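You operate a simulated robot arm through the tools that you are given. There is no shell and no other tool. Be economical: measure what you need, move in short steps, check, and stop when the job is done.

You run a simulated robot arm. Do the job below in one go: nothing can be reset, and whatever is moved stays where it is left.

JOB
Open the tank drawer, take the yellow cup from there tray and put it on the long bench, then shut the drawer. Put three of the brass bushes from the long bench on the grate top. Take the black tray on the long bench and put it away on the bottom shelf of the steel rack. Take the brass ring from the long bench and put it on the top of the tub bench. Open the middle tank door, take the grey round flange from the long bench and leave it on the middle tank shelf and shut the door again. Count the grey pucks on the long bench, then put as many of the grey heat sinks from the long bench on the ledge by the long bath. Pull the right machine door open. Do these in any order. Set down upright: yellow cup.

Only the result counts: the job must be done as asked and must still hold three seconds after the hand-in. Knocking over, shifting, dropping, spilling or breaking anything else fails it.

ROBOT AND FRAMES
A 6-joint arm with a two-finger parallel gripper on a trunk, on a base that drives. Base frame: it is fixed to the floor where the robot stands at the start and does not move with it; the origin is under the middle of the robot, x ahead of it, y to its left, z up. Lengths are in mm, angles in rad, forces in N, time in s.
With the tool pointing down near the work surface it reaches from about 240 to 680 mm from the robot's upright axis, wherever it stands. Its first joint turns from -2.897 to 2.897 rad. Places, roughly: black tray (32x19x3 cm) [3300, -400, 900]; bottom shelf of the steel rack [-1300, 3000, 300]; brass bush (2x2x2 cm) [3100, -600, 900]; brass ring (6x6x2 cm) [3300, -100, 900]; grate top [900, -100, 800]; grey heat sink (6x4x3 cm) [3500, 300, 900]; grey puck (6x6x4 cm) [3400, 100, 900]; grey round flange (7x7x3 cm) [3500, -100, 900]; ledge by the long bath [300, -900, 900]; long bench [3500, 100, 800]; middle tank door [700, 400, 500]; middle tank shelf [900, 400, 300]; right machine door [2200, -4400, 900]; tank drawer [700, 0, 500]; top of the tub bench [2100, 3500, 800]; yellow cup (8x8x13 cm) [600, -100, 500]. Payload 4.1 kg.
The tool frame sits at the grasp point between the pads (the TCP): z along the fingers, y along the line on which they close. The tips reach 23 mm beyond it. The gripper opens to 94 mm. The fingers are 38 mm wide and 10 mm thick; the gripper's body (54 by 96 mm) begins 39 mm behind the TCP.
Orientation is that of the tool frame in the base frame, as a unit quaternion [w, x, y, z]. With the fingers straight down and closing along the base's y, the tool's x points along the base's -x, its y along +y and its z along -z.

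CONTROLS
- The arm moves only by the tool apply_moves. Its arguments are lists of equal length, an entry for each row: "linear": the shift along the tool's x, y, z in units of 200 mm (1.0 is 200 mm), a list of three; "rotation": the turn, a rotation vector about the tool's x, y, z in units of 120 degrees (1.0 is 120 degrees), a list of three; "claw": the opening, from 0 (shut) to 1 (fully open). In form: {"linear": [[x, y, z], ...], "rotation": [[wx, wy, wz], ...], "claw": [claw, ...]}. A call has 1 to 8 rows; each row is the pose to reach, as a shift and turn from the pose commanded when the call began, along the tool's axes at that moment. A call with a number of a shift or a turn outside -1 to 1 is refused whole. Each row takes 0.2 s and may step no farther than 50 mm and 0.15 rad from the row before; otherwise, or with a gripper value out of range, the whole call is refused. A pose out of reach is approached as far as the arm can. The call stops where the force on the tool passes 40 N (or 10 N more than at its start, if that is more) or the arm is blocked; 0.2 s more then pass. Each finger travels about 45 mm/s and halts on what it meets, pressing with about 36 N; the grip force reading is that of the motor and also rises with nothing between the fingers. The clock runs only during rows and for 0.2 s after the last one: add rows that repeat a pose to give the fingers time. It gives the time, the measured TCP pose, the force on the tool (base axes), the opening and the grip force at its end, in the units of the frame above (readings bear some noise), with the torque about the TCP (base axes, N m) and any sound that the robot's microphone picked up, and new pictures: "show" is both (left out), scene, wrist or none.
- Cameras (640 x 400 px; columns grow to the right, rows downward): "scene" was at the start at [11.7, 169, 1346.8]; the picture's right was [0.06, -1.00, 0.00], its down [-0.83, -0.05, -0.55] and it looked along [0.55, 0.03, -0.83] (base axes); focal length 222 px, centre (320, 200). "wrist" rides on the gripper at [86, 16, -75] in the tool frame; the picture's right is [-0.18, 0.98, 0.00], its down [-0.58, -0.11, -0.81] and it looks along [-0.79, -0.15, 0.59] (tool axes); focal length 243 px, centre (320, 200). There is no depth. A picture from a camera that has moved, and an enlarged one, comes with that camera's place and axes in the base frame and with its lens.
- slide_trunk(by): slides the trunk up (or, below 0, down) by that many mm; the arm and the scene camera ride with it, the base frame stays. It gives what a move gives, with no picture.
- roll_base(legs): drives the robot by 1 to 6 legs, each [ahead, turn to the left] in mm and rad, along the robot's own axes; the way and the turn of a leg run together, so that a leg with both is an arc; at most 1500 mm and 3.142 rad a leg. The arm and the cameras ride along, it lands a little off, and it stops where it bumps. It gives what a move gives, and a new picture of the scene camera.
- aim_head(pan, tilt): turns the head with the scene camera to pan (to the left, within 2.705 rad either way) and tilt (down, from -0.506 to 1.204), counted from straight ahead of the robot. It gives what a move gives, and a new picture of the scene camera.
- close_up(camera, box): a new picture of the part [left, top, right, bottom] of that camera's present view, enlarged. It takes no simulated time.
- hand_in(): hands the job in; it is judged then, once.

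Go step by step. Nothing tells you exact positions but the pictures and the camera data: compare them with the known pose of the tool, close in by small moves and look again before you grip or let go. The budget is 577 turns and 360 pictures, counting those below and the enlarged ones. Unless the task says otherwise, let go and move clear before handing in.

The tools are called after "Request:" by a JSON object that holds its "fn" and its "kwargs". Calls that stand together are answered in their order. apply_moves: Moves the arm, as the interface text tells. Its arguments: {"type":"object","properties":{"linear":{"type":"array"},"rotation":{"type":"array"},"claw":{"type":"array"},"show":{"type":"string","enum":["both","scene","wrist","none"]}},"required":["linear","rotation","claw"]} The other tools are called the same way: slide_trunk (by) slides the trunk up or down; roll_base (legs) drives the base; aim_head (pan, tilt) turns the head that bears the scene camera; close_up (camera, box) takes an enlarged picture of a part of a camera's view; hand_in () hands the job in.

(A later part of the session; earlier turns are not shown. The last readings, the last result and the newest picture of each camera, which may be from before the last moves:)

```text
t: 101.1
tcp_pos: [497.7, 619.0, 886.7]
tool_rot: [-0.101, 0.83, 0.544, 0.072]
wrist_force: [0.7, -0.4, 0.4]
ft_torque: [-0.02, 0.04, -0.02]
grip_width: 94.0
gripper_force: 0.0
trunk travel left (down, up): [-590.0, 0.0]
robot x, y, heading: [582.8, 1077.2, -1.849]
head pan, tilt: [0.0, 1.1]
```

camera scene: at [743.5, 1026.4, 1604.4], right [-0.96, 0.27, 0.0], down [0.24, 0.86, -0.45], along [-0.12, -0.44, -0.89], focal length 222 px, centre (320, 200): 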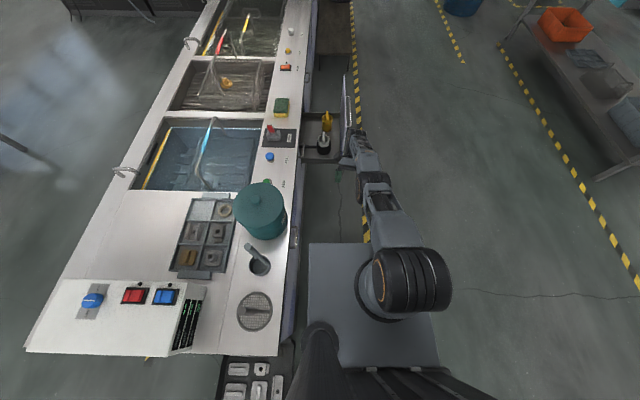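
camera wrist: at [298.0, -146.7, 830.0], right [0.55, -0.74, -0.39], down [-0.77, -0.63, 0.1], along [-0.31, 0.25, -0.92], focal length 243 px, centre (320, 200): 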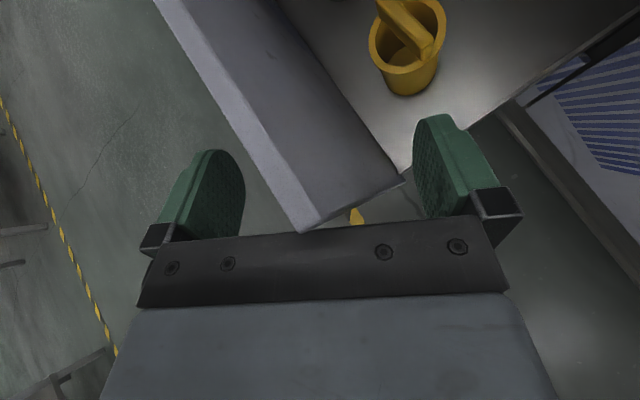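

Arm is recovered. Finish squaring the tool and lift it high before driving around to the right side of the drawer (where the arm won't cross the drawer front).

Request:
{"fn": "apply_moves", "kwargs": {"linear": [[0, 0, -0.2], [0, 0, -0.4], [0, 0, -0.6], [0, 0, -0.8]], "rotation": [[-0.0175, -0.0565, -0.0327], [-0.035, -0.113, -0.0654], [-0.035, -0.113, -0.0654], [-0.035, -0.113, -0.0654]], "claw": [1, 1, 1, 1], "show": "none"}}

Request:
{"fn": "apply_moves", "kwargs": {"linear": [[0, 0, -0.2], [0, 0, -0.4], [0, 0, -0.6], [0, 0, -0.8]], "rotation": [[0, 0, 0], [0, 0, 0], [0, 0, 0], [0, 0, 0]], "claw": [1, 1, 1, 1], "show": "none"}}

Request:
{"fn": "roll_base", "kwargs": {"legs": [[942, -1.571]]}}

```text
t: 102.1
tcp_pos: [495.0, 581.2, 1042.3]
tool_rot: [0.0, 0.797, 0.604, 0.0]
wrist_force: [0.1, -1.0, -0.3]
ft_torque: [-0.03, -0.01, 0.0]
grip_width: 93.7
gripper_force: 0.0
trunk travel left (down, up): [-590.0, 0.0]
robot x, y, heading: [582.5, 1075.9, -1.845]
head pan, tilt: [0.0, 1.1]
```

```text
t: 103.1
tcp_pos: [497.0, 580.0, 1202.1]
tool_rot: [-0.001, 0.797, 0.604, 0.001]
wrist_force: [0.1, -0.5, 1.5]
ft_torque: [0.02, -0.02, 0.01]
grip_width: 94.0
gripper_force: 0.0
trunk travel left (down, up): [-590.0, 0.0]
robot x, y, heading: [583.0, 1074.5, -1.845]
head pan, tilt: [0.0, 1.1]
```

```text
t: 108.0
tcp_pos: [-654.7, 775.9, 1200.9]
tool_rot: [0.0, 0.988, -0.153, 0.001]
wrist_force: [0.9, -0.4, -0.3]
ft_torque: [-0.02, -0.08, 0.02]
grip_width: 94.1
gripper_force: 0.1
trunk travel left (down, up): [-590.0, 0.0]
robot x, y, heading: [-164.8, 672.3, 2.843]
head pan, tilt: [0.0, 1.1]
cut short: leg 1
camera scene: at [-211.9, 512.8, 1604.4], right [0.3, 0.95, 0.0], down [0.85, -0.26, -0.45], along [-0.43, 0.13, -0.89], focal length 222 px, centre (320, 200)
```

scene: 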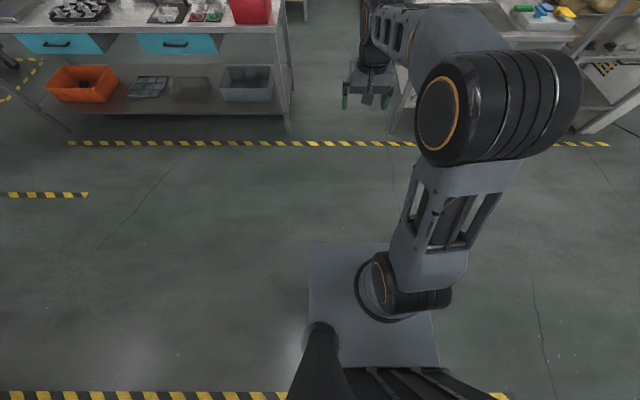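

Request:
{"fn": "roll_base", "kwargs": {"legs": [[0, 1.597], [983, 0], [0, -1.571]]}}

```text
t: 120.9
tcp_pos: [-910.9, -176.4, 1201.5]
tool_rot: [0.0, 0.989, -0.146, 0.001]
wrist_force: [-0.3, -0.5, 0.3]
ft_torque: [0.0, 0.02, -0.01]
grip_width: 93.9
gripper_force: 0.0
trunk travel left (down, up): [-590.0, 0.0]
robot x, y, heading: [-415.0, -274.6, 2.857]
head pan, tilt: [0.0, 1.1]
camera scene: at [-464.3, -433.5, 1604.4], right [0.28, 0.96, 0.0], down [0.85, -0.25, -0.45], along [-0.44, 0.13, -0.89], focal length 222 px, centre (320, 200)
```

scene: 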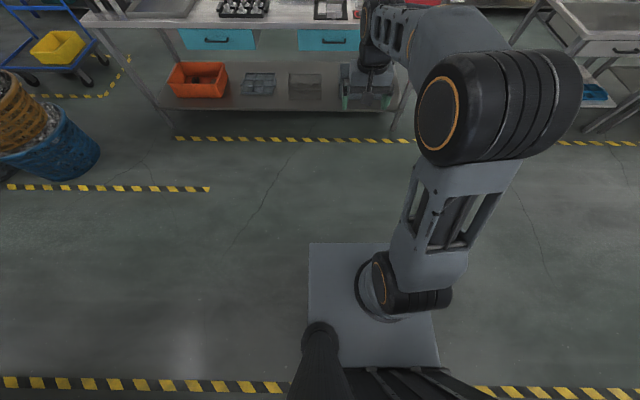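

Request:
{"fn": "roll_base", "kwargs": {"legs": [[-515, 0], [0, -1.558]]}}

```text
t: 127.5
tcp_pos: [139.7, 79.7, 1200.7]
tool_rot: [-0.001, -0.628, 0.778, 0.0]
wrist_force: [-0.7, 0.2, 0.8]
ft_torque: [0.03, 0.02, -0.02]
grip_width: 94.2
gripper_force: 0.1
trunk travel left (down, up): [-590.0, 0.0]
robot x, y, heading: [85.9, -419.5, 1.363]
head pan, tilt: [0.0, 1.1]
camera scene: at [-78.6, -386.5, 1604.4], right [0.98, -0.21, 0.0], down [-0.18, -0.87, -0.45], along [0.09, 0.44, -0.89], focal length 222 px, centre (320, 200)
```

scene: 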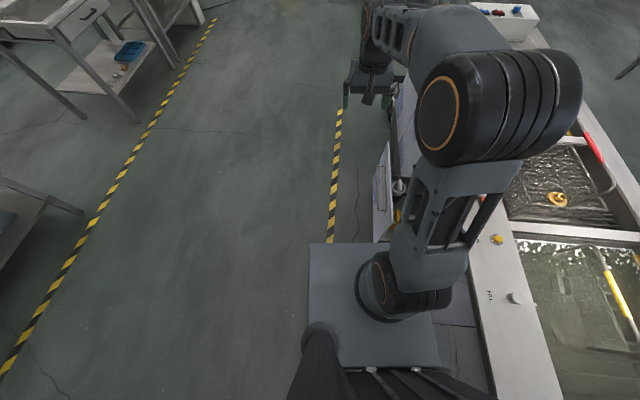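

Request:
{"fn": "roll_base", "kwargs": {"legs": [[-45, -0.06]]}}

Request:
{"fn": "slide_trunk", "kwargs": {"by": -100}}

```text
t: 128.4
tcp_pos: [159.2, 31.5, 1201.4]
tool_rot: [-0.001, -0.606, 0.796, 0.0]
wrist_force: [0.0, -0.3, -0.6]
ft_torque: [0.03, 0.01, 0.0]
grip_width: 94.1
gripper_force: 0.2
trunk travel left (down, up): [-590.0, 0.0]
robot x, y, heading: [69.6, -466.9, 1.306]
head pan, tilt: [0.0, 1.1]
camera scene: at [-86.5, -420.9, 1604.4], right [0.96, -0.26, 0.0], down [-0.23, -0.86, -0.45], along [0.12, 0.44, -0.89], focal length 222 px, centre (320, 200)
```

scene: 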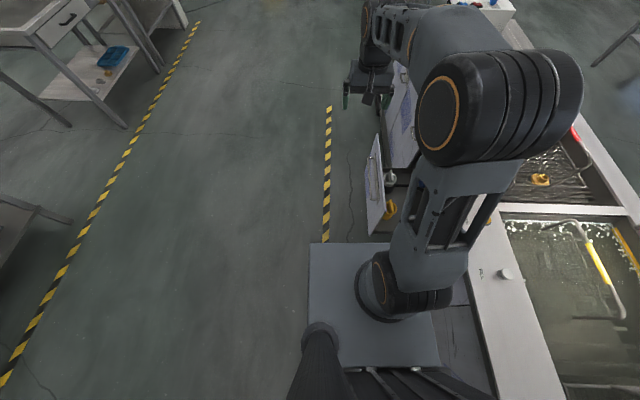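

```text
t: 129.8
tcp_pos: [159.7, 32.2, 1100.9]
tool_rot: [0.0, -0.606, 0.796, 0.0]
wrist_force: [0.1, 0.5, 0.9]
ft_torque: [0.0, -0.03, 0.0]
grip_width: 93.9
gripper_force: 0.0
trunk travel left (down, up): [-490.0, 100.0]
robot x, y, heading: [68.5, -464.5, 1.3]
head pan, tilt: [0.0, 1.1]
```

Request:
{"fn": "apply_moves", "kwargs": {"linear": [[0, -0.18, 0], [0.01, -0.36, 0], [0.02, -0.54, 0], [0.03, -0.72, 0], [0.03, -0.9, 0]], "rotation": [[0, 0, 0], [0, 0, 0], [0, 0, 0], [0, 0, 0], [0, 0, 0]], "claw": [1, 1, 1, 1, 1], "show": "both"}}

```text
t: 131.0
tcp_pos: [331.4, -22.5, 1100.4]
tool_rot: [-0.001, -0.605, 0.796, 0.0]
wrist_force: [0.3, -0.8, 0.5]
ft_torque: [0.02, -0.02, 0.01]
grip_width: 93.9
gripper_force: 0.0
trunk travel left (down, up): [-490.0, 100.0]
robot x, y, heading: [73.2, -466.3, 1.302]
head pan, tilt: [0.0, 1.1]
camera scene: at [-86.1, -419.7, 1504.4], right [0.96, -0.26, 0.0], down [-0.23, -0.86, -0.45], along [0.12, 0.44, -0.89], focal length 222 px, centre (320, 200)
camera wrist: at [292.4, -101.8, 1174.4], right [-0.9, 0.44, 0.0], down [0.26, 0.53, 0.81], along [0.35, 0.72, -0.59], focal length 243 px, centre (320, 200)
```

scene: 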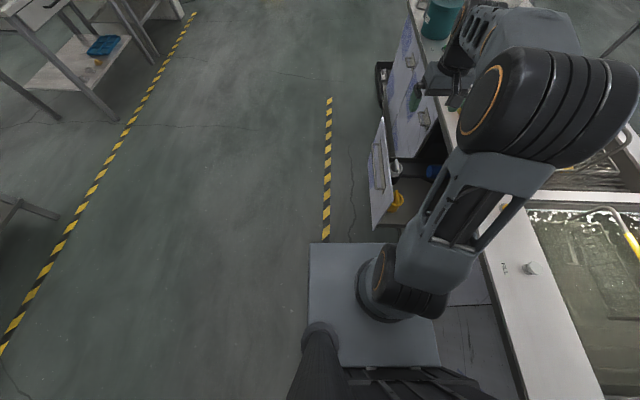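
wrist: 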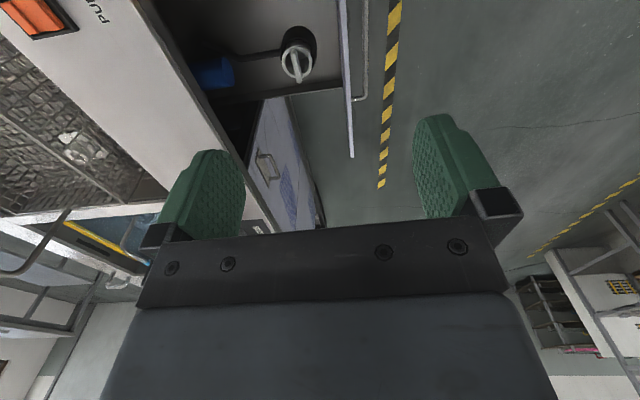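

Request:
{"fn": "close_up", "kwargs": {"camera": "scene", "box": [350, 150, 478, 230]}}

```text
5.00 times, centred on (414, 190) of scene
camera zoom: at [-86.1, -419.7, 1504.4], right [0.96, -0.26, 0.0], down [-0.23, -0.86, -0.45], along [0.12, 0.44, -0.89], focal length 1108 px, centre (-150, 250)
```

zoom: 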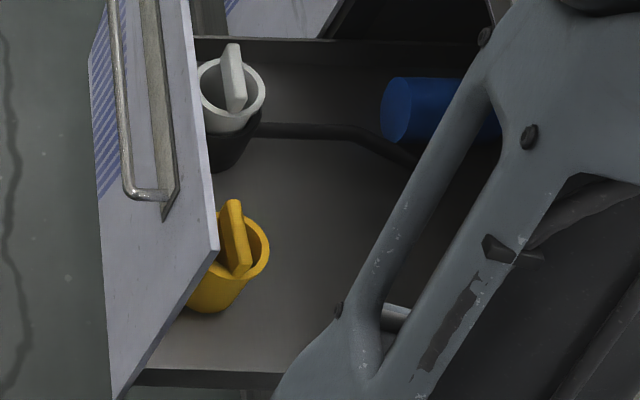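

The drawer has been pushed in ~60 mm. Tilt the wrist camera down to re-measure the cup.

Request:
{"fn": "apply_moves", "kwargs": {"linear": [[0.08, 0, 0.1], [0.16, 0, 0.2], [0.24, 0, 0.3], [0.3, 0, 0.4]], "rotation": [[0, 0.06, 0], [0, 0.12, 0], [0, 0.18, 0], [0, 0.24, 0]], "claw": [1, 1, 1, 1], "show": "wrist"}}

```text
t: 132.0
tcp_pos: [317.2, -79.9, 1018.1]
tool_rot: [-0.198, -0.587, 0.771, -0.151]
wrist_force: [0.5, -0.4, 1.2]
ft_torque: [0.01, -0.01, -0.02]
grip_width: 94.1
gripper_force: 0.1
trunk travel left (down, up): [-490.0, 100.0]
robot x, y, heading: [72.3, -461.3, 1.302]
head pan, tilt: [0.0, 1.1]
camera wrist: at [291.2, -113.8, 1124.0], right [-0.9, 0.42, -0.09], down [0.35, 0.84, 0.42], along [0.25, 0.35, -0.9], focal length 243 px, centre (320, 200)
```

wrist: 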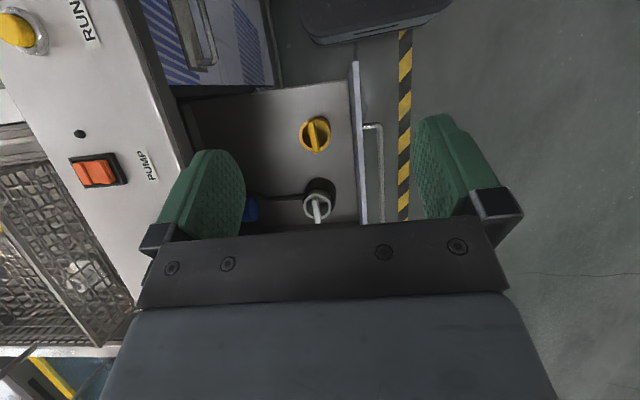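

Request:
{"fn": "apply_moves", "kwargs": {"linear": [[-0.136, -0.066, 0.139], [-0.272, -0.132, 0.278], [-0.409, -0.199, 0.418], [-0.545, -0.265, 0.557]], "rotation": [[0, -0.06, 0], [0, -0.12, 0], [0, -0.18, 0], [0, -0.24, 0]], "claw": [1, 1, 1, 1], "show": "scene"}}

```text
t: 133.0
tcp_pos: [377.2, -52.2, 866.5]
tool_rot: [0.0, -0.605, 0.796, 0.001]
wrist_force: [0.2, -0.1, -0.2]
ft_torque: [-0.01, 0.0, 0.0]
grip_width: 94.0
gripper_force: 0.1
trunk travel left (down, up): [-490.0, 100.0]
robot x, y, heading: [72.0, -467.4, 1.301]
head pan, tilt: [0.0, 1.1]
camera scene: at [-86.1, -419.6, 1504.5], right [0.96, -0.26, 0.0], down [-0.23, -0.86, -0.45], along [0.12, 0.44, -0.89], focal length 222 px, centre (320, 200)
```

scene: 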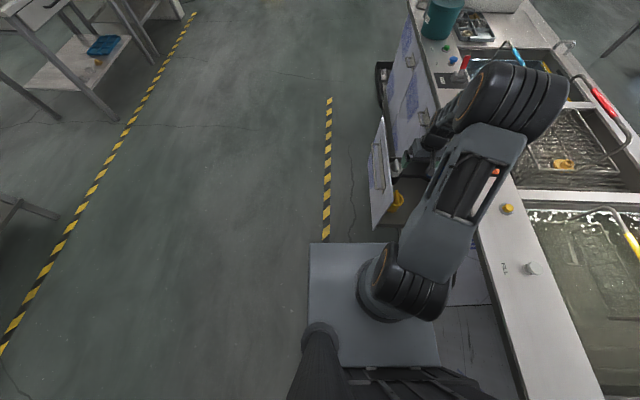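

Request:
{"fn": "apply_moves", "kwargs": {"linear": [[0, 0, 0.2], [0, 0, 0.4]], "rotation": [[0, 0, 0], [0, 0, 0]], "claw": [1, 1], "show": "both"}}

```text
t: 133.6
tcp_pos: [378.4, -54.0, 789.1]
tool_rot: [0.0, -0.606, 0.796, 0.0]
wrist_force: [-0.3, -0.7, 0.3]
ft_torque: [0.0, -0.04, 0.0]
grip_width: 94.2
gripper_force: 0.0
trunk travel left (down, up): [-490.0, 100.0]
robot x, y, heading: [73.5, -465.5, 1.302]
head pan, tilt: [0.0, 1.1]
camera scene: at [-86.1, -419.5, 1504.5], right [0.96, -0.26, 0.0], down [-0.23, -0.86, -0.45], along [0.12, 0.44, -0.89], focal length 222 px, centre (320, 200)
camera wrist: at [340.5, -132.9, 862.4], right [-0.9, 0.44, 0.0], down [0.26, 0.53, 0.81], along [0.36, 0.72, -0.59], focal length 243 px, centre (320, 200)
```

scene: 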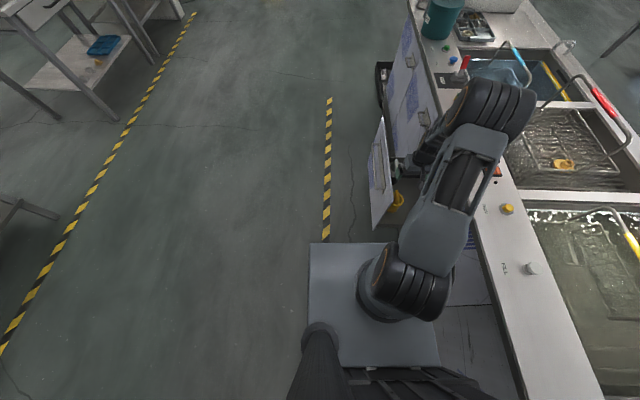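
wrist: 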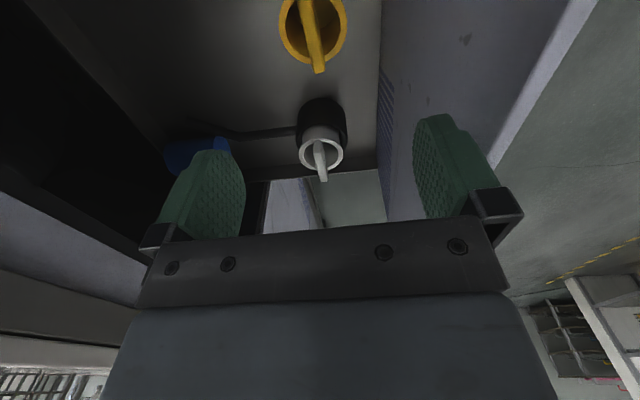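

Request:
{"fn": "apply_moves", "kwargs": {"linear": [[0, -0.015, 0.2], [0, -0.015, 0.4], [0, -0.015, 0.6]], "rotation": [[0, 0, 0], [0, 0, 0], [0, 0, 0]], "claw": [0.96, 0.96, 0.96], "show": "both"}}

```text
t: 134.4
tcp_pos: [377.3, -55.4, 669.6]
tool_rot: [0.0, -0.605, 0.796, 0.0]
wrist_force: [-0.3, 0.1, -0.4]
ft_torque: [-0.01, -0.01, 0.03]
grip_width: 90.0
gripper_force: 0.1
trunk travel left (down, up): [-490.0, 100.0]
robot x, y, heading: [74.8, -463.2, 1.303]
head pan, tilt: [0.0, 1.1]
camera scene: at [-86.4, -419.7, 1504.5], right [0.96, -0.26, 0.0], down [-0.23, -0.86, -0.45], along [0.12, 0.44, -0.89], focal length 222 px, centre (320, 200)
camera wrist: at [339.6, -134.2, 743.9], right [-0.9, 0.44, 0.0], down [0.26, 0.53, 0.81], along [0.36, 0.72, -0.59], focal length 243 px, centre (320, 200)
```

scene: 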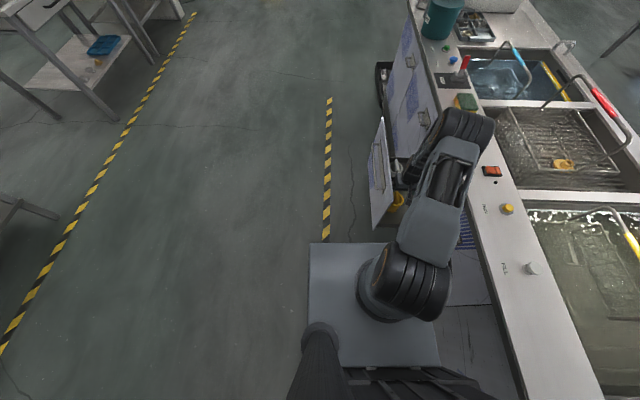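
wrist: 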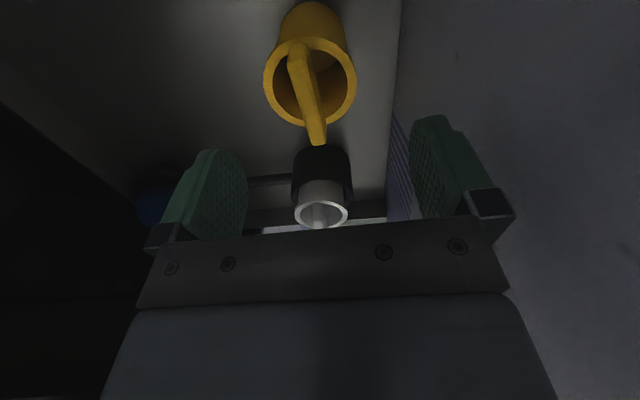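

The cup has a bail handle standing up over the rim (rim z≈540, handle top ≈598). I'll grip the bail strip; align over it.

Request:
{"fn": "apply_moves", "kwargs": {"linear": [[-0.085, -0.065, 0], [-0.085, -0.065, 0.05], [-0.085, -0.065, 0.1], [-0.085, -0.065, 0.1]], "rotation": [[0, 0, 0], [0, 0, 0], [0, 0, 0], [0, 0, 0]], "claw": [0.6, 0.6, 0.6, 0.6], "show": "wrist"}}

```text
t: 135.4
tcp_pos: [397.1, -41.5, 649.5]
tool_rot: [0.001, -0.606, 0.796, 0.0]
wrist_force: [-0.3, 0.9, -0.6]
ft_torque: [0.04, 0.01, -0.01]
grip_width: 56.3
gripper_force: 0.1
trunk travel left (down, up): [-490.0, 100.0]
robot x, y, heading: [72.4, -462.5, 1.302]
head pan, tilt: [0.0, 1.1]
camera wrist: at [358.5, -120.5, 723.4], right [-0.9, 0.44, 0.0], down [0.26, 0.53, 0.81], along [0.36, 0.72, -0.59], focal length 243 px, centre (320, 200)
```

wrist: 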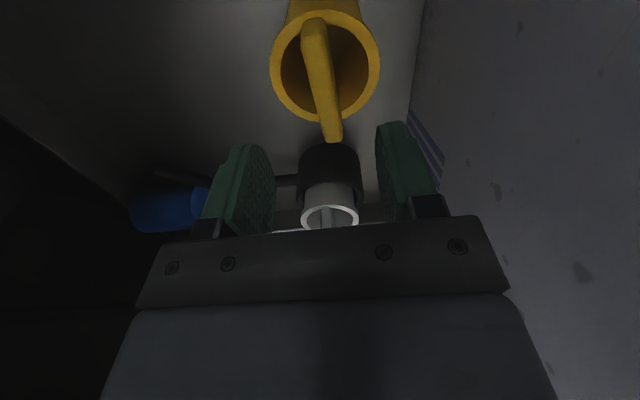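

Request:
{"fn": "apply_moves", "kwargs": {"linear": [[0, 0.014, 0.19], [0, 0.014, 0.385]], "rotation": [[0, 0, 0], [0, 0, 0]], "claw": [0.55, 0.55], "show": "wrist"}}

```text
t: 136.0
tcp_pos: [397.8, -39.8, 582.0]
tool_rot: [0.001, -0.606, 0.796, 0.0]
wrist_force: [-1.2, -2.5, 15.8]
ft_torque: [-0.15, 0.23, 0.02]
grip_width: 51.8
gripper_force: 0.1
trunk travel left (down, up): [-490.0, 100.0]
robot x, y, heading: [68.5, -464.8, 1.305]
head pan, tilt: [0.0, 1.1]
stopped in row 2: the force on the tool passed its limit (the readings are from after the stop); the commanded pose is now the measured one
camera wrist: at [360.1, -118.4, 656.2], right [-0.9, 0.44, 0.0], down [0.26, 0.53, 0.81], along [0.36, 0.73, -0.59], focal length 243 px, centre (320, 200)
```

wrist: 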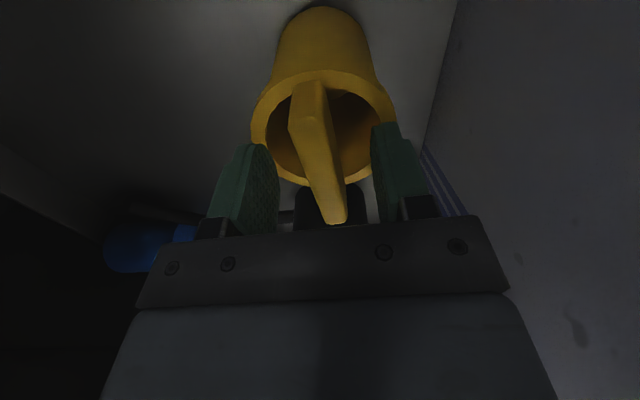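

Request:
{"fn": "apply_moves", "kwargs": {"linear": [[0, 0, -0.03], [0, 0, -0.03], [0, 0, -0.03], [0, 0, -0.03], [0, 0, -0.03], [0, 0, -0.03]], "rotation": [[0, 0, 0], [0, 0, 0], [0, 0, 0], [0, 0, 0], [0, 0, 0], [0, 0, 0]], "claw": [0.5, 0, 0, 0, 0, 0], "show": "wrist"}}

```text
t: 137.4
tcp_pos: [396.6, -40.0, 586.8]
tool_rot: [0.0, -0.605, 0.796, 0.0]
wrist_force: [-0.1, -0.6, -0.2]
ft_torque: [-0.01, 0.02, -0.01]
grip_width: 13.3
gripper_force: 36.1
trunk travel left (down, up): [-490.0, 100.0]
robot x, y, heading: [71.0, -463.6, 1.309]
head pan, tilt: [0.0, 1.1]
camera wrist: at [359.4, -118.5, 661.4], right [-0.9, 0.44, 0.0], down [0.26, 0.53, 0.81], along [0.36, 0.72, -0.59], focal length 243 px, centre (320, 200)
```

wrist: 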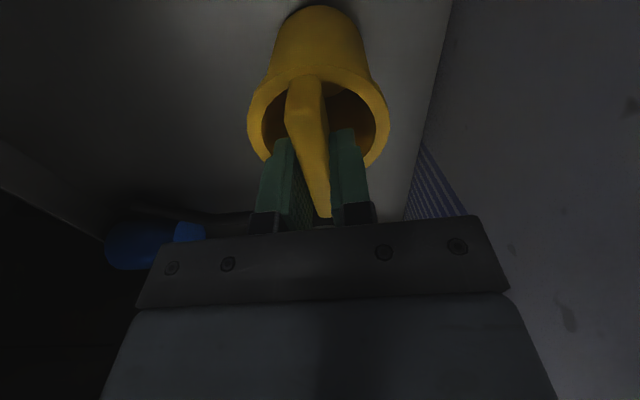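

Bail gripped (13 mm). Lift.

Request:
{"fn": "apply_moves", "kwargs": {"linear": [[0, 0, -0.1], [0, 0, -0.25], [0, 0, -0.45], [0, 0, -0.65], [0, 0, -0.85], [0, 0, -1.0]], "rotation": [[0, 0, 0], [0, 0, 0], [0, 0, 0], [0, 0, 0], [0, 0, 0], [0, 0, 0]], "claw": [0, 0, 0, 0, 0, 0], "show": "wrist"}}

Request:
{"fn": "apply_moves", "kwargs": {"linear": [[0, 0, -0.2], [0, 0, -0.4], [0, 0, -0.6], [0, 0, -0.8], [0, 0, -1.0]], "rotation": [[0, 0, 0], [0, 0, 0], [0, 0, 0], [0, 0, 0], [0, 0, 0]], "claw": [0, 0, 0, 0, 0], "show": "both"}}

```text
t: 138.8
tcp_pos: [399.6, -36.9, 786.2]
tool_rot: [0.0, -0.605, 0.796, 0.0]
wrist_force: [-0.7, 0.2, -0.3]
ft_torque: [0.02, 0.02, -0.01]
grip_width: 0.0
gripper_force: 35.8
trunk travel left (down, up): [-490.0, 100.0]
robot x, y, heading: [71.3, -467.6, 1.302]
head pan, tilt: [0.0, 1.1]
camera wrist: at [360.2, -116.7, 860.8], right [-0.9, 0.44, 0.0], down [0.26, 0.53, 0.81], along [0.35, 0.72, -0.59], focal length 243 px, centre (320, 200)
```

wrist: 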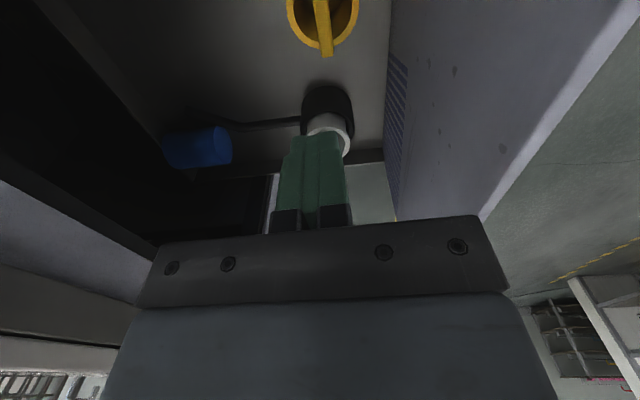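

```text
t: 140.0
tcp_pos: [400.8, -40.7, 987.8]
tool_rot: [0.001, -0.605, 0.796, 0.0]
wrist_force: [-0.7, 0.1, -0.2]
ft_torque: [-0.04, 0.02, 0.0]
grip_width: 0.0
gripper_force: 35.8
trunk travel left (down, up): [-490.0, 100.0]
robot x, y, heading: [71.9, -463.1, 1.302]
head pan, tilt: [0.0, 1.1]
camera scene: at [-86.5, -419.8, 1504.3], right [0.96, -0.26, 0.0], down [-0.23, -0.86, -0.45], along [0.12, 0.44, -0.89], focal length 222 px, centre (320, 200)
camera wrist: at [362.1, -118.6, 1061.0], right [-0.9, 0.44, 0.0], down [0.26, 0.53, 0.81], along [0.35, 0.72, -0.59], focal length 243 px, centre (320, 200)
```

scene: 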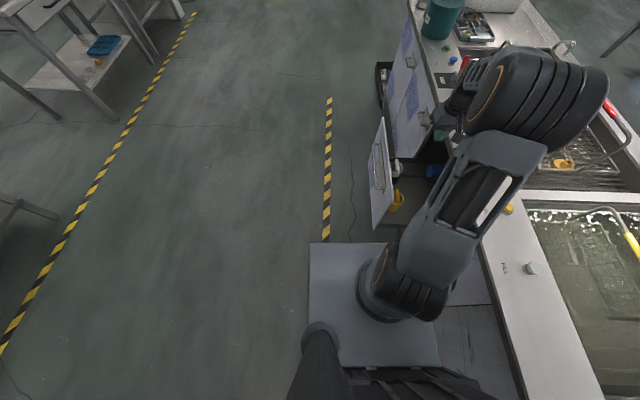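
wrist: 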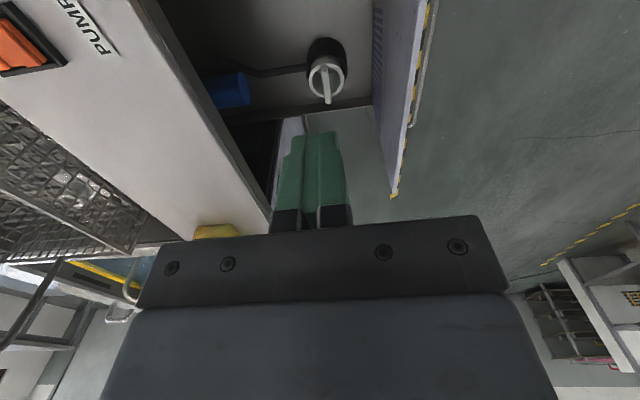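

Slipped off the handle; the cup is still standing. I'll grip the body from outside instead, deeper.

Request:
{"fn": "apply_moves", "kwargs": {"linear": [[0.057, 0.036, 0.2], [0.057, 0.036, 0.4], [0.057, 0.036, 0.6], [0.057, 0.036, 0.8], [0.057, 0.036, 1.0]], "rotation": [[0, 0, 0], [0, 0, 0], [0, 0, 0], [0, 0, 0], [0, 0, 0]], "claw": [1, 1, 1, 1, 1], "show": "none"}}

Request:
{"fn": "apply_moves", "kwargs": {"linear": [[0, 0, 0.2], [0, 0, 0.4], [0, 0, 0.6], [0, 0, 0.68]], "rotation": [[0, 0, 0], [0, 0, 0], [0, 0, 0], [0, 0, 0]], "claw": [1, 1, 1, 1], "show": "wrist"}}

```text
t: 141.2
tcp_pos: [388.4, -48.4, 784.9]
tool_rot: [0.0, -0.606, 0.796, 0.0]
wrist_force: [0.5, -0.1, 0.7]
ft_torque: [0.02, 0.0, 0.01]
grip_width: 94.0
gripper_force: 0.0
trunk travel left (down, up): [-490.0, 100.0]
robot x, y, heading: [69.5, -466.8, 1.304]
head pan, tilt: [0.0, 1.1]
```

```text
t: 142.2
tcp_pos: [387.2, -51.5, 645.7]
tool_rot: [0.001, -0.606, 0.796, 0.0]
wrist_force: [0.7, 0.2, -0.8]
ft_torque: [-0.01, 0.01, -0.01]
grip_width: 94.0
gripper_force: 0.1
trunk travel left (down, up): [-490.0, 100.0]
robot x, y, heading: [72.1, -465.5, 1.305]
head pan, tilt: [0.0, 1.1]
camera wrist: at [349.0, -130.6, 720.2], right [-0.9, 0.44, 0.0], down [0.26, 0.53, 0.81], along [0.36, 0.72, -0.59], focal length 243 px, centre (320, 200)
```

wrist: 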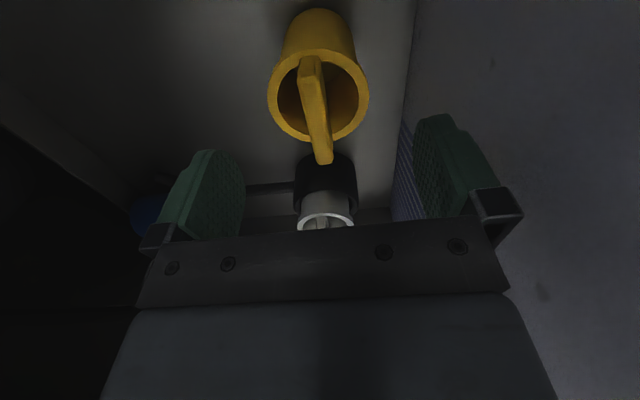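

Request:
{"fn": "apply_moves", "kwargs": {"linear": [[-0.028, -0.018, 0.2], [-0.028, -0.018, 0.4], [-0.028, -0.018, 0.47]], "rotation": [[0, 0, 0], [0, 0, 0], [0, 0, 0]], "claw": [1, 1, 1], "show": "wrist"}}

```text
t: 143.0
tcp_pos: [393.9, -43.4, 556.2]
tool_rot: [0.0, -0.605, 0.796, -0.001]
wrist_force: [0.1, 0.2, -1.1]
ft_torque: [-0.01, -0.02, -0.01]
grip_width: 93.9
gripper_force: 0.1
trunk travel left (down, up): [-490.0, 100.0]
robot x, y, heading: [71.9, -463.7, 1.305]
head pan, tilt: [0.0, 1.1]
camera wrist: at [355.6, -121.8, 629.8], right [-0.9, 0.44, 0.0], down [0.26, 0.53, 0.81], along [0.36, 0.72, -0.59], focal length 243 px, centre (320, 200)
```

wrist: 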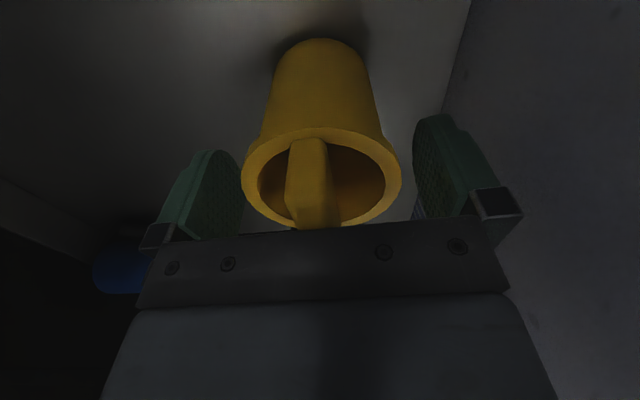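

Request:
{"fn": "apply_moves", "kwargs": {"linear": [[0, 0, 0.03], [0, 0, 0.06]], "rotation": [[0, 0, 0], [0, 0, 0]], "claw": [1, 1], "show": "none"}}

Request:
{"fn": "apply_moves", "kwargs": {"linear": [[0, 0, 0], [0, 0, 0], [0, 0, 0], [0, 0, 0]], "rotation": [[0, 0, 0], [0, 0, 0], [0, 0, 0], [0, 0, 0]], "claw": [0, 0, 0, 0], "show": "wrist"}}

```text
t: 143.6
tcp_pos: [395.3, -42.7, 550.7]
tool_rot: [0.005, -0.605, 0.796, 0.001]
wrist_force: [-3.0, -3.5, 24.2]
ft_torque: [-0.3, 0.13, -0.02]
grip_width: 93.7
gripper_force: 0.0
trunk travel left (down, up): [-490.0, 100.0]
robot x, y, heading: [69.0, -462.5, 1.301]
head pan, tilt: [0.0, 1.1]
stopped in row 2: the force on the tool passed its limit (the readings are from after the stop); the commanded pose is now the measured one
```

```text
t: 144.8
tcp_pos: [397.6, -40.4, 551.3]
tool_rot: [0.006, -0.605, 0.796, 0.001]
wrist_force: [-2.3, -3.3, 19.7]
ft_torque: [-0.44, 0.43, 0.0]
grip_width: 73.2
gripper_force: 36.1
trunk travel left (down, up): [-490.0, 100.0]
robot x, y, heading: [72.6, -463.8, 1.301]
head pan, tilt: [0.0, 1.1]
stopped in row 4: the force on the tool passed its limit (the readings are from after the stop); the commanded pose is now the measured one
camera wrist: at [358.4, -120.1, 622.9], right [-0.9, 0.44, 0.0], down [0.25, 0.52, 0.81], along [0.36, 0.73, -0.58], focal length 243 px, centre (320, 200)
```

wrist: 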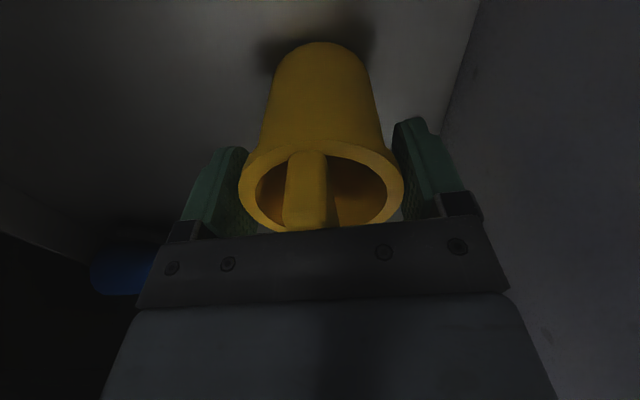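

Body gripped at 73 mm. Lift.

Request:
{"fn": "apply_moves", "kwargs": {"linear": [[0, 0, -0.1], [0, 0, -0.25], [0, 0, -0.45], [0, 0, -0.65], [0, 0, -0.85], [0, 0, -1.0]], "rotation": [[0, 0, 0], [0, 0, 0], [0, 0, 0], [0, 0, 0], [0, 0, 0], [0, 0, 0]], "claw": [0, 0, 0, 0, 0, 0], "show": "none"}}

Request:
{"fn": "apply_moves", "kwargs": {"linear": [[0, 0, -0.2], [0, 0, -0.4], [0, 0, -0.6], [0, 0, -0.8], [0, 0, -1.0]], "rotation": [[0, 0, 0], [0, 0, 0], [0, 0, 0], [0, 0, 0], [0, 0, 0]], "claw": [0, 0, 0, 0, 0], "show": "wrist"}}

```text
t: 146.2
tcp_pos: [393.6, -39.6, 748.7]
tool_rot: [0.004, -0.605, 0.796, 0.001]
wrist_force: [-0.5, -0.6, -2.4]
ft_torque: [0.04, -0.01, -0.02]
grip_width: 73.5
gripper_force: 36.1
trunk travel left (down, up): [-490.0, 100.0]
robot x, y, heading: [73.0, -461.0, 1.305]
head pan, tilt: [0.0, 1.1]
```

```text
t: 147.4
tcp_pos: [393.0, -44.5, 947.0]
tool_rot: [0.004, -0.606, 0.796, 0.0]
wrist_force: [-0.3, -0.6, -0.5]
ft_torque: [0.01, 0.04, 0.0]
grip_width: 73.5
gripper_force: 35.8
trunk travel left (down, up): [-490.0, 100.0]
robot x, y, heading: [70.0, -464.1, 1.303]
head pan, tilt: [0.0, 1.1]
camera wrist: at [355.0, -124.5, 1020.9], right [-0.9, 0.44, 0.0], down [0.26, 0.53, 0.81], along [0.36, 0.73, -0.59], focal length 243 px, centre (320, 200)
```

wrist: 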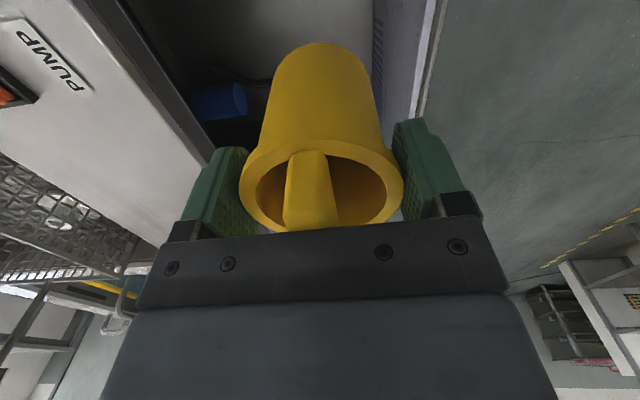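

Cup secured. Bring the arm in, raise, and drive around the tank's left end to the long bench.

Request:
{"fn": "apply_moves", "kwargs": {"linear": [[0, 0, -0.2], [0, 0.15, -0.4], [0, 0.35, -0.5], [0, 0.55, -0.5], [0, 0.75, -0.5], [0, 0.95, -0.5]], "rotation": [[0, 0, 0], [0, 0, 0], [0, 0, 0], [0, 0, 0], [0, 0, 0], [0, 0, 0]], "claw": [0, 0, 0, 0, 0, 0], "show": "none"}}

Request:
{"fn": "slide_trunk", "kwargs": {"by": 100}}

Request:
{"fn": "aim_head", "kwargs": {"pan": 0, "tilt": 0.6}}

Request:
{"fn": "roll_base", "kwargs": {"legs": [[0, 1.571], [520, 0], [0, -1.571], [1500, 0]]}}

```text
t: 148.8
tcp_pos: [211.3, 10.6, 1049.8]
tool_rot: [0.004, -0.605, 0.796, 0.0]
wrist_force: [0.0, 0.0, -0.9]
ft_torque: [0.01, -0.01, 0.02]
grip_width: 73.4
gripper_force: 35.6
trunk travel left (down, up): [-490.0, 100.0]
robot x, y, heading: [70.0, -463.8, 1.301]
head pan, tilt: [0.0, 1.1]
```

```text
t: 150.1
tcp_pos: [211.7, 10.9, 1149.2]
tool_rot: [0.004, -0.606, 0.796, 0.0]
wrist_force: [0.2, 0.2, -0.7]
ft_torque: [0.02, -0.01, 0.01]
grip_width: 73.4
gripper_force: 36.0
trunk travel left (down, up): [-590.0, 0.0]
robot x, y, heading: [69.2, -463.8, 1.302]
head pan, tilt: [0.0, 1.1]
```

```text
t: 151.1
tcp_pos: [211.8, 10.3, 1149.8]
tool_rot: [0.005, -0.605, 0.796, 0.0]
wrist_force: [-0.1, 0.0, -2.3]
ft_torque: [0.03, -0.01, 0.02]
grip_width: 73.2
gripper_force: 36.1
trunk travel left (down, up): [-590.0, 0.0]
robot x, y, heading: [72.3, -466.0, 1.3]
head pan, tilt: [0.0, 0.6]
camera scene: at [-79.8, -395.2, 1642.9], right [0.96, -0.26, 0.0], down [-0.15, -0.55, -0.82], along [0.22, 0.8, -0.57], focal length 222 px, centre (320, 200)
```

scene: 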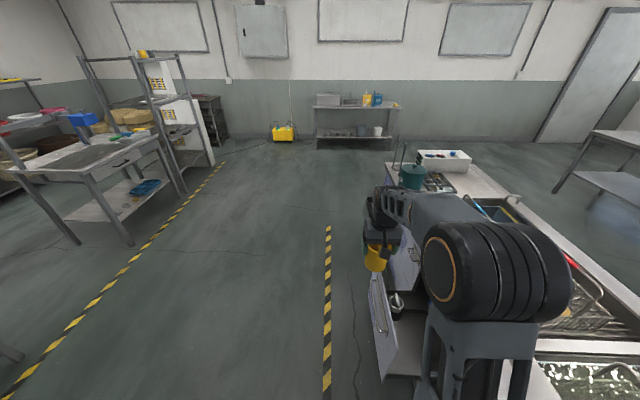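

```text
t: 168.8
tcp_pos: [44.2, 1611.0, 1149.2]
tool_rot: [0.004, -0.62, 0.785, 0.001]
wrist_force: [0.1, -0.4, -0.4]
ft_torque: [-0.02, -0.02, -0.04]
grip_width: 73.2
gripper_force: 35.5
trunk travel left (down, up): [-590.0, 0.0]
robot x, y, heading: [-80.2, 1130.2, 1.341]
head pan, tilt: [0.0, 0.6]
camera scene: at [-233.4, 1194.8, 1643.0], right [0.97, -0.23, 0.0], down [-0.13, -0.55, -0.82], along [0.19, 0.8, -0.57], focal length 222 px, centre (320, 200)
```

scene: 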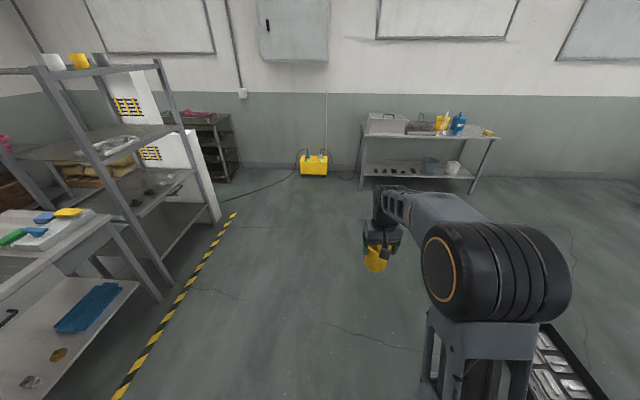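

Request:
{"fn": "roll_base", "kwargs": {"legs": [[850, 0], [0, -1.613], [1500, 0], [700, 0]]}}

```text
t: 180.9
tcp_pos: [1296.0, 1540.8, 1152.2]
tool_rot: [0.006, 0.159, 0.987, -0.003]
wrist_force: [2.1, -0.6, -2.5]
ft_torque: [0.01, 0.12, 0.02]
grip_width: 73.6
gripper_force: 35.4
trunk travel left (down, up): [-590.0, 0.0]
robot x, y, heading: [835.5, 1698.7, -0.314]
head pan, tilt: [0.0, 0.6]
stopped in leg 3: the robot was blocked; the commanded pose is now the measured one
camera scene: at [918.0, 1847.7, 1642.7], right [-0.31, -0.95, 0.0], down [-0.54, 0.18, -0.82], along [0.78, -0.26, -0.57], focal length 222 px, centre (320, 200)
```

scene: 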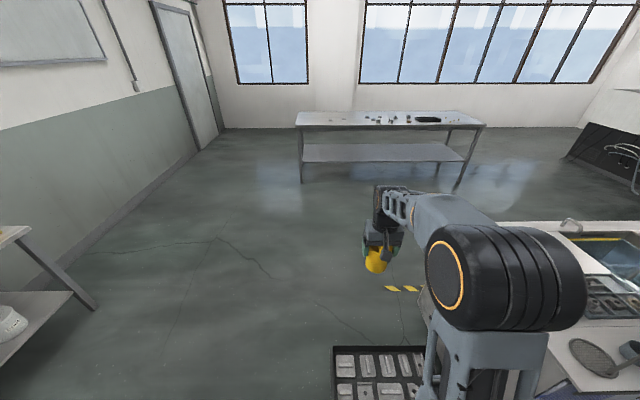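

Request:
{"fn": "aim_head", "kwargs": {"pan": 0, "tilt": 1.2}}

```text
t: 181.9
tcp_pos: [1293.0, 1539.9, 1155.5]
tool_rot: [0.009, 0.16, 0.987, -0.004]
wrist_force: [-0.6, -0.4, -0.5]
ft_torque: [0.01, 0.0, 0.02]
grip_width: 73.3
gripper_force: 36.2
trunk travel left (down, up): [-590.0, 0.0]
robot x, y, heading: [833.0, 1701.6, -0.317]
head pan, tilt: [0.0, 1.201]
camera scene: at [883.2, 1858.9, 1598.5], right [-0.31, -0.95, 0.0], down [-0.89, 0.29, -0.36], along [0.35, -0.11, -0.93], focal length 222 px, centre (320, 200)
```

scene: 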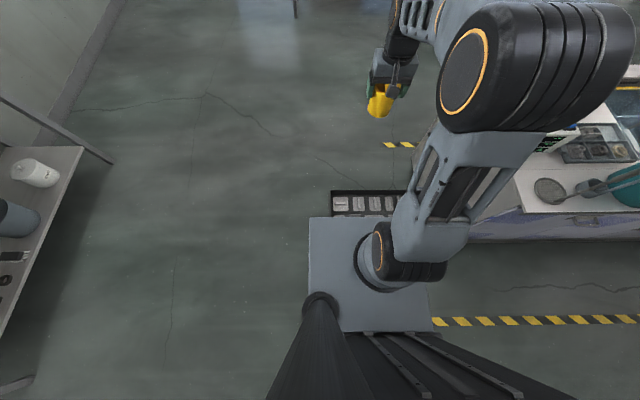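

I bumped up against the floor tray of parts near the tank end (it's bigger than I thought). Back off and inspect.

Request:
{"fn": "roll_base", "kwargs": {"legs": [[-450, 0]]}}

Request:
{"fn": "aim_head", "kwargs": {"pan": 0, "tilt": 0.9}}

```text
t: 184.7
tcp_pos: [868.0, 1681.6, 1153.5]
tool_rot: [0.008, 0.157, 0.988, -0.004]
wrist_force: [-0.4, -0.7, -0.1]
ft_torque: [0.0, 0.01, 0.0]
grip_width: 73.4
gripper_force: 36.6
trunk travel left (down, up): [-590.0, 0.0]
robot x, y, heading: [410.7, 1839.3, -0.314]
head pan, tilt: [0.0, 1.201]
camera scene: at [456.3, 1997.5, 1598.4], right [-0.31, -0.95, 0.0], down [-0.89, 0.29, -0.36], along [0.35, -0.11, -0.93], focal length 222 px, centre (320, 200)
```

scene: 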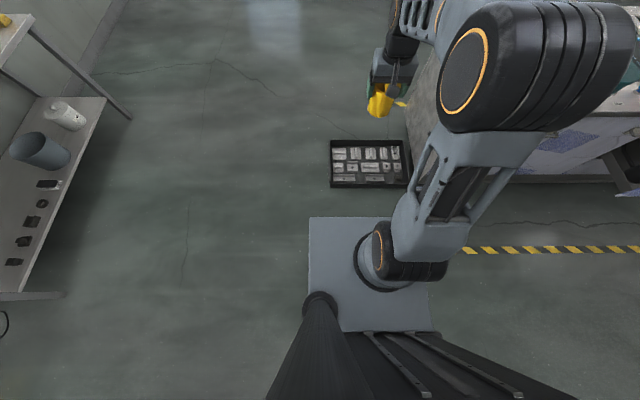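

```text
t: 185.5
tcp_pos: [867.8, 1681.4, 1153.8]
tool_rot: [0.008, 0.158, 0.987, -0.004]
wrist_force: [0.3, -0.2, -0.5]
ft_torque: [-0.01, -0.01, -0.03]
grip_width: 73.3
gripper_force: 35.9
trunk travel left (down, up): [-590.0, 0.0]
robot x, y, heading: [408.0, 1834.7, -0.306]
head pan, tilt: [0.0, 0.901]
camera scene: at [475.5, 1991.3, 1618.2], right [-0.31, -0.95, 0.0], down [-0.75, 0.24, -0.62], along [0.59, -0.19, -0.78], focal length 222 px, centre (320, 200)
```

scene: 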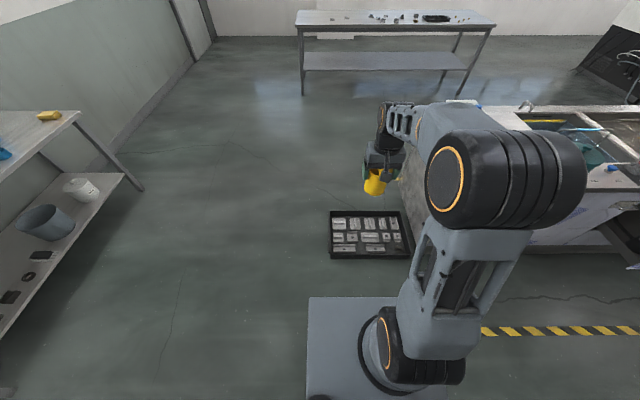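

Tray unmoved as far as I can measure. Take a wider route around it.

Request:
{"fn": "roll_base", "kwargs": {"legs": [[0, 0.9], [620, 0], [0, -0.866], [1000, 0], [0, -0.859], [1200, 0]]}}

```text
t: 206.2
tcp_pos: [2697.8, 539.2, 1154.1]
tool_rot: [0.005, 0.499, 0.866, -0.007]
wrist_force: [-0.5, 1.1, -1.1]
ft_torque: [0.02, 0.01, 0.0]
grip_width: 73.0
gripper_force: 36.0
trunk travel left (down, up): [-590.0, 0.0]
robot x, y, heading: [2458.5, 962.9, -1.042]
head pan, tilt: [0.0, 0.901]
camera scene: at [2615.4, 1032.3, 1618.2], right [-0.86, -0.5, 0.0], down [-0.39, 0.68, -0.62], along [0.31, -0.54, -0.78], focal length 222 px, centre (320, 200)
```

scene: 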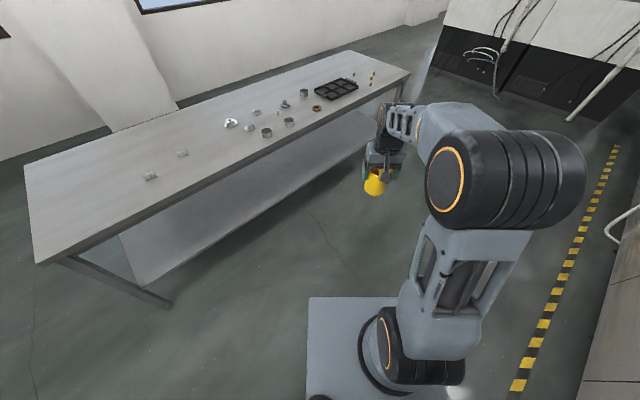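

Request:
{"fn": "roll_base", "kwargs": {"legs": [[0, 0.75]]}}

```text
t: 208.5
tcp_pos: [2923.5, 808.4, 1154.0]
tool_rot: [0.008, 0.155, 0.988, -0.005]
wrist_force: [-0.1, 0.7, -1.4]
ft_torque: [0.01, -0.04, 0.0]
grip_width: 73.2
gripper_force: 36.0
trunk travel left (down, up): [-590.0, 0.0]
robot x, y, heading: [2459.8, 964.3, -0.31]
head pan, tilt: [0.0, 0.901]
camera scene: at [2528.7, 1116.5, 1618.2], right [-0.3, -0.95, 0.0], down [-0.75, 0.24, -0.62], along [0.59, -0.19, -0.78], focal length 222 px, centre (320, 200)
```

scene: 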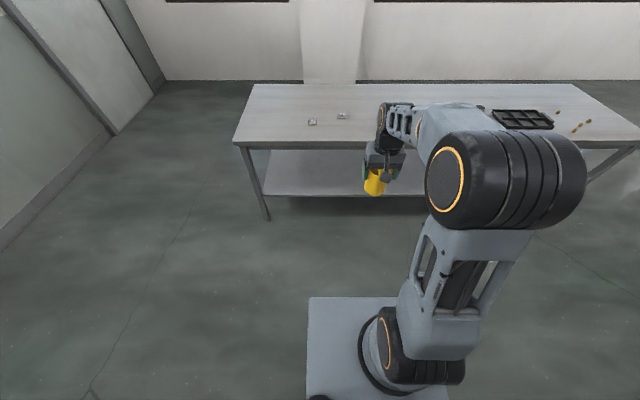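

Bench top is about z≈820. I'll set the cup at the empty left end; drive there.

Request:
{"fn": "roll_base", "kwargs": {"legs": [[0, 0.436], [765, 0], [0, -0.136]]}}

Request:
{"fn": "close_up", "kwargs": {"camera": "wrist", "box": [0, 0, 640, 400]}}

```text
t: 214.4
tcp_pos: [3684.8, 1040.5, 1154.3]
tool_rot: [0.009, 0.01, 1.0, -0.001]
wrist_force: [-1.0, -0.8, -0.1]
ft_torque: [-0.01, 0.02, -0.02]
grip_width: 73.4
gripper_force: 35.8
trunk travel left (down, up): [-590.0, 0.0]
robot x, y, heading: [3195.7, 1059.8, -0.017]
head pan, tilt: [0.0, 0.901]
camera scene: at [3217.9, 1221.4, 1618.3], right [-0.01, -1.0, 0.0], down [-0.78, 0.01, -0.62], along [0.62, -0.01, -0.78], focal length 222 px, centre (320, 200)
```

scene: 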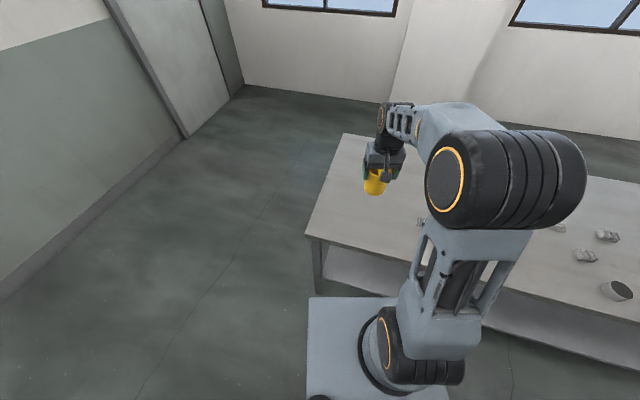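

```text
1.00 times, centred on (320, 200) of wrist
camera zoom: at [3597.5, 1058.8, 1226.0], right [0.2, 0.98, 0.0], down [0.57, -0.12, 0.82], along [0.8, -0.17, -0.58], focal length 243 px, centre (320, 200)
```

zoom: 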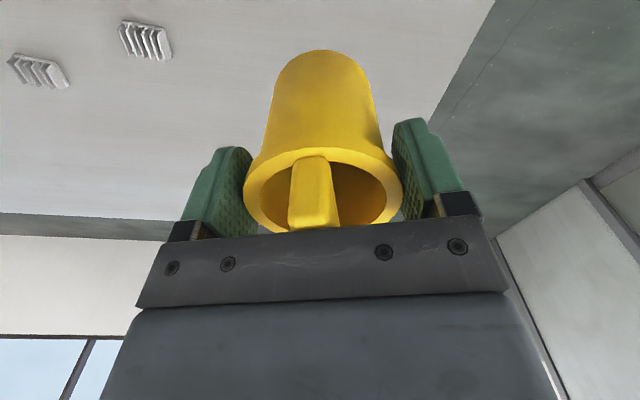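

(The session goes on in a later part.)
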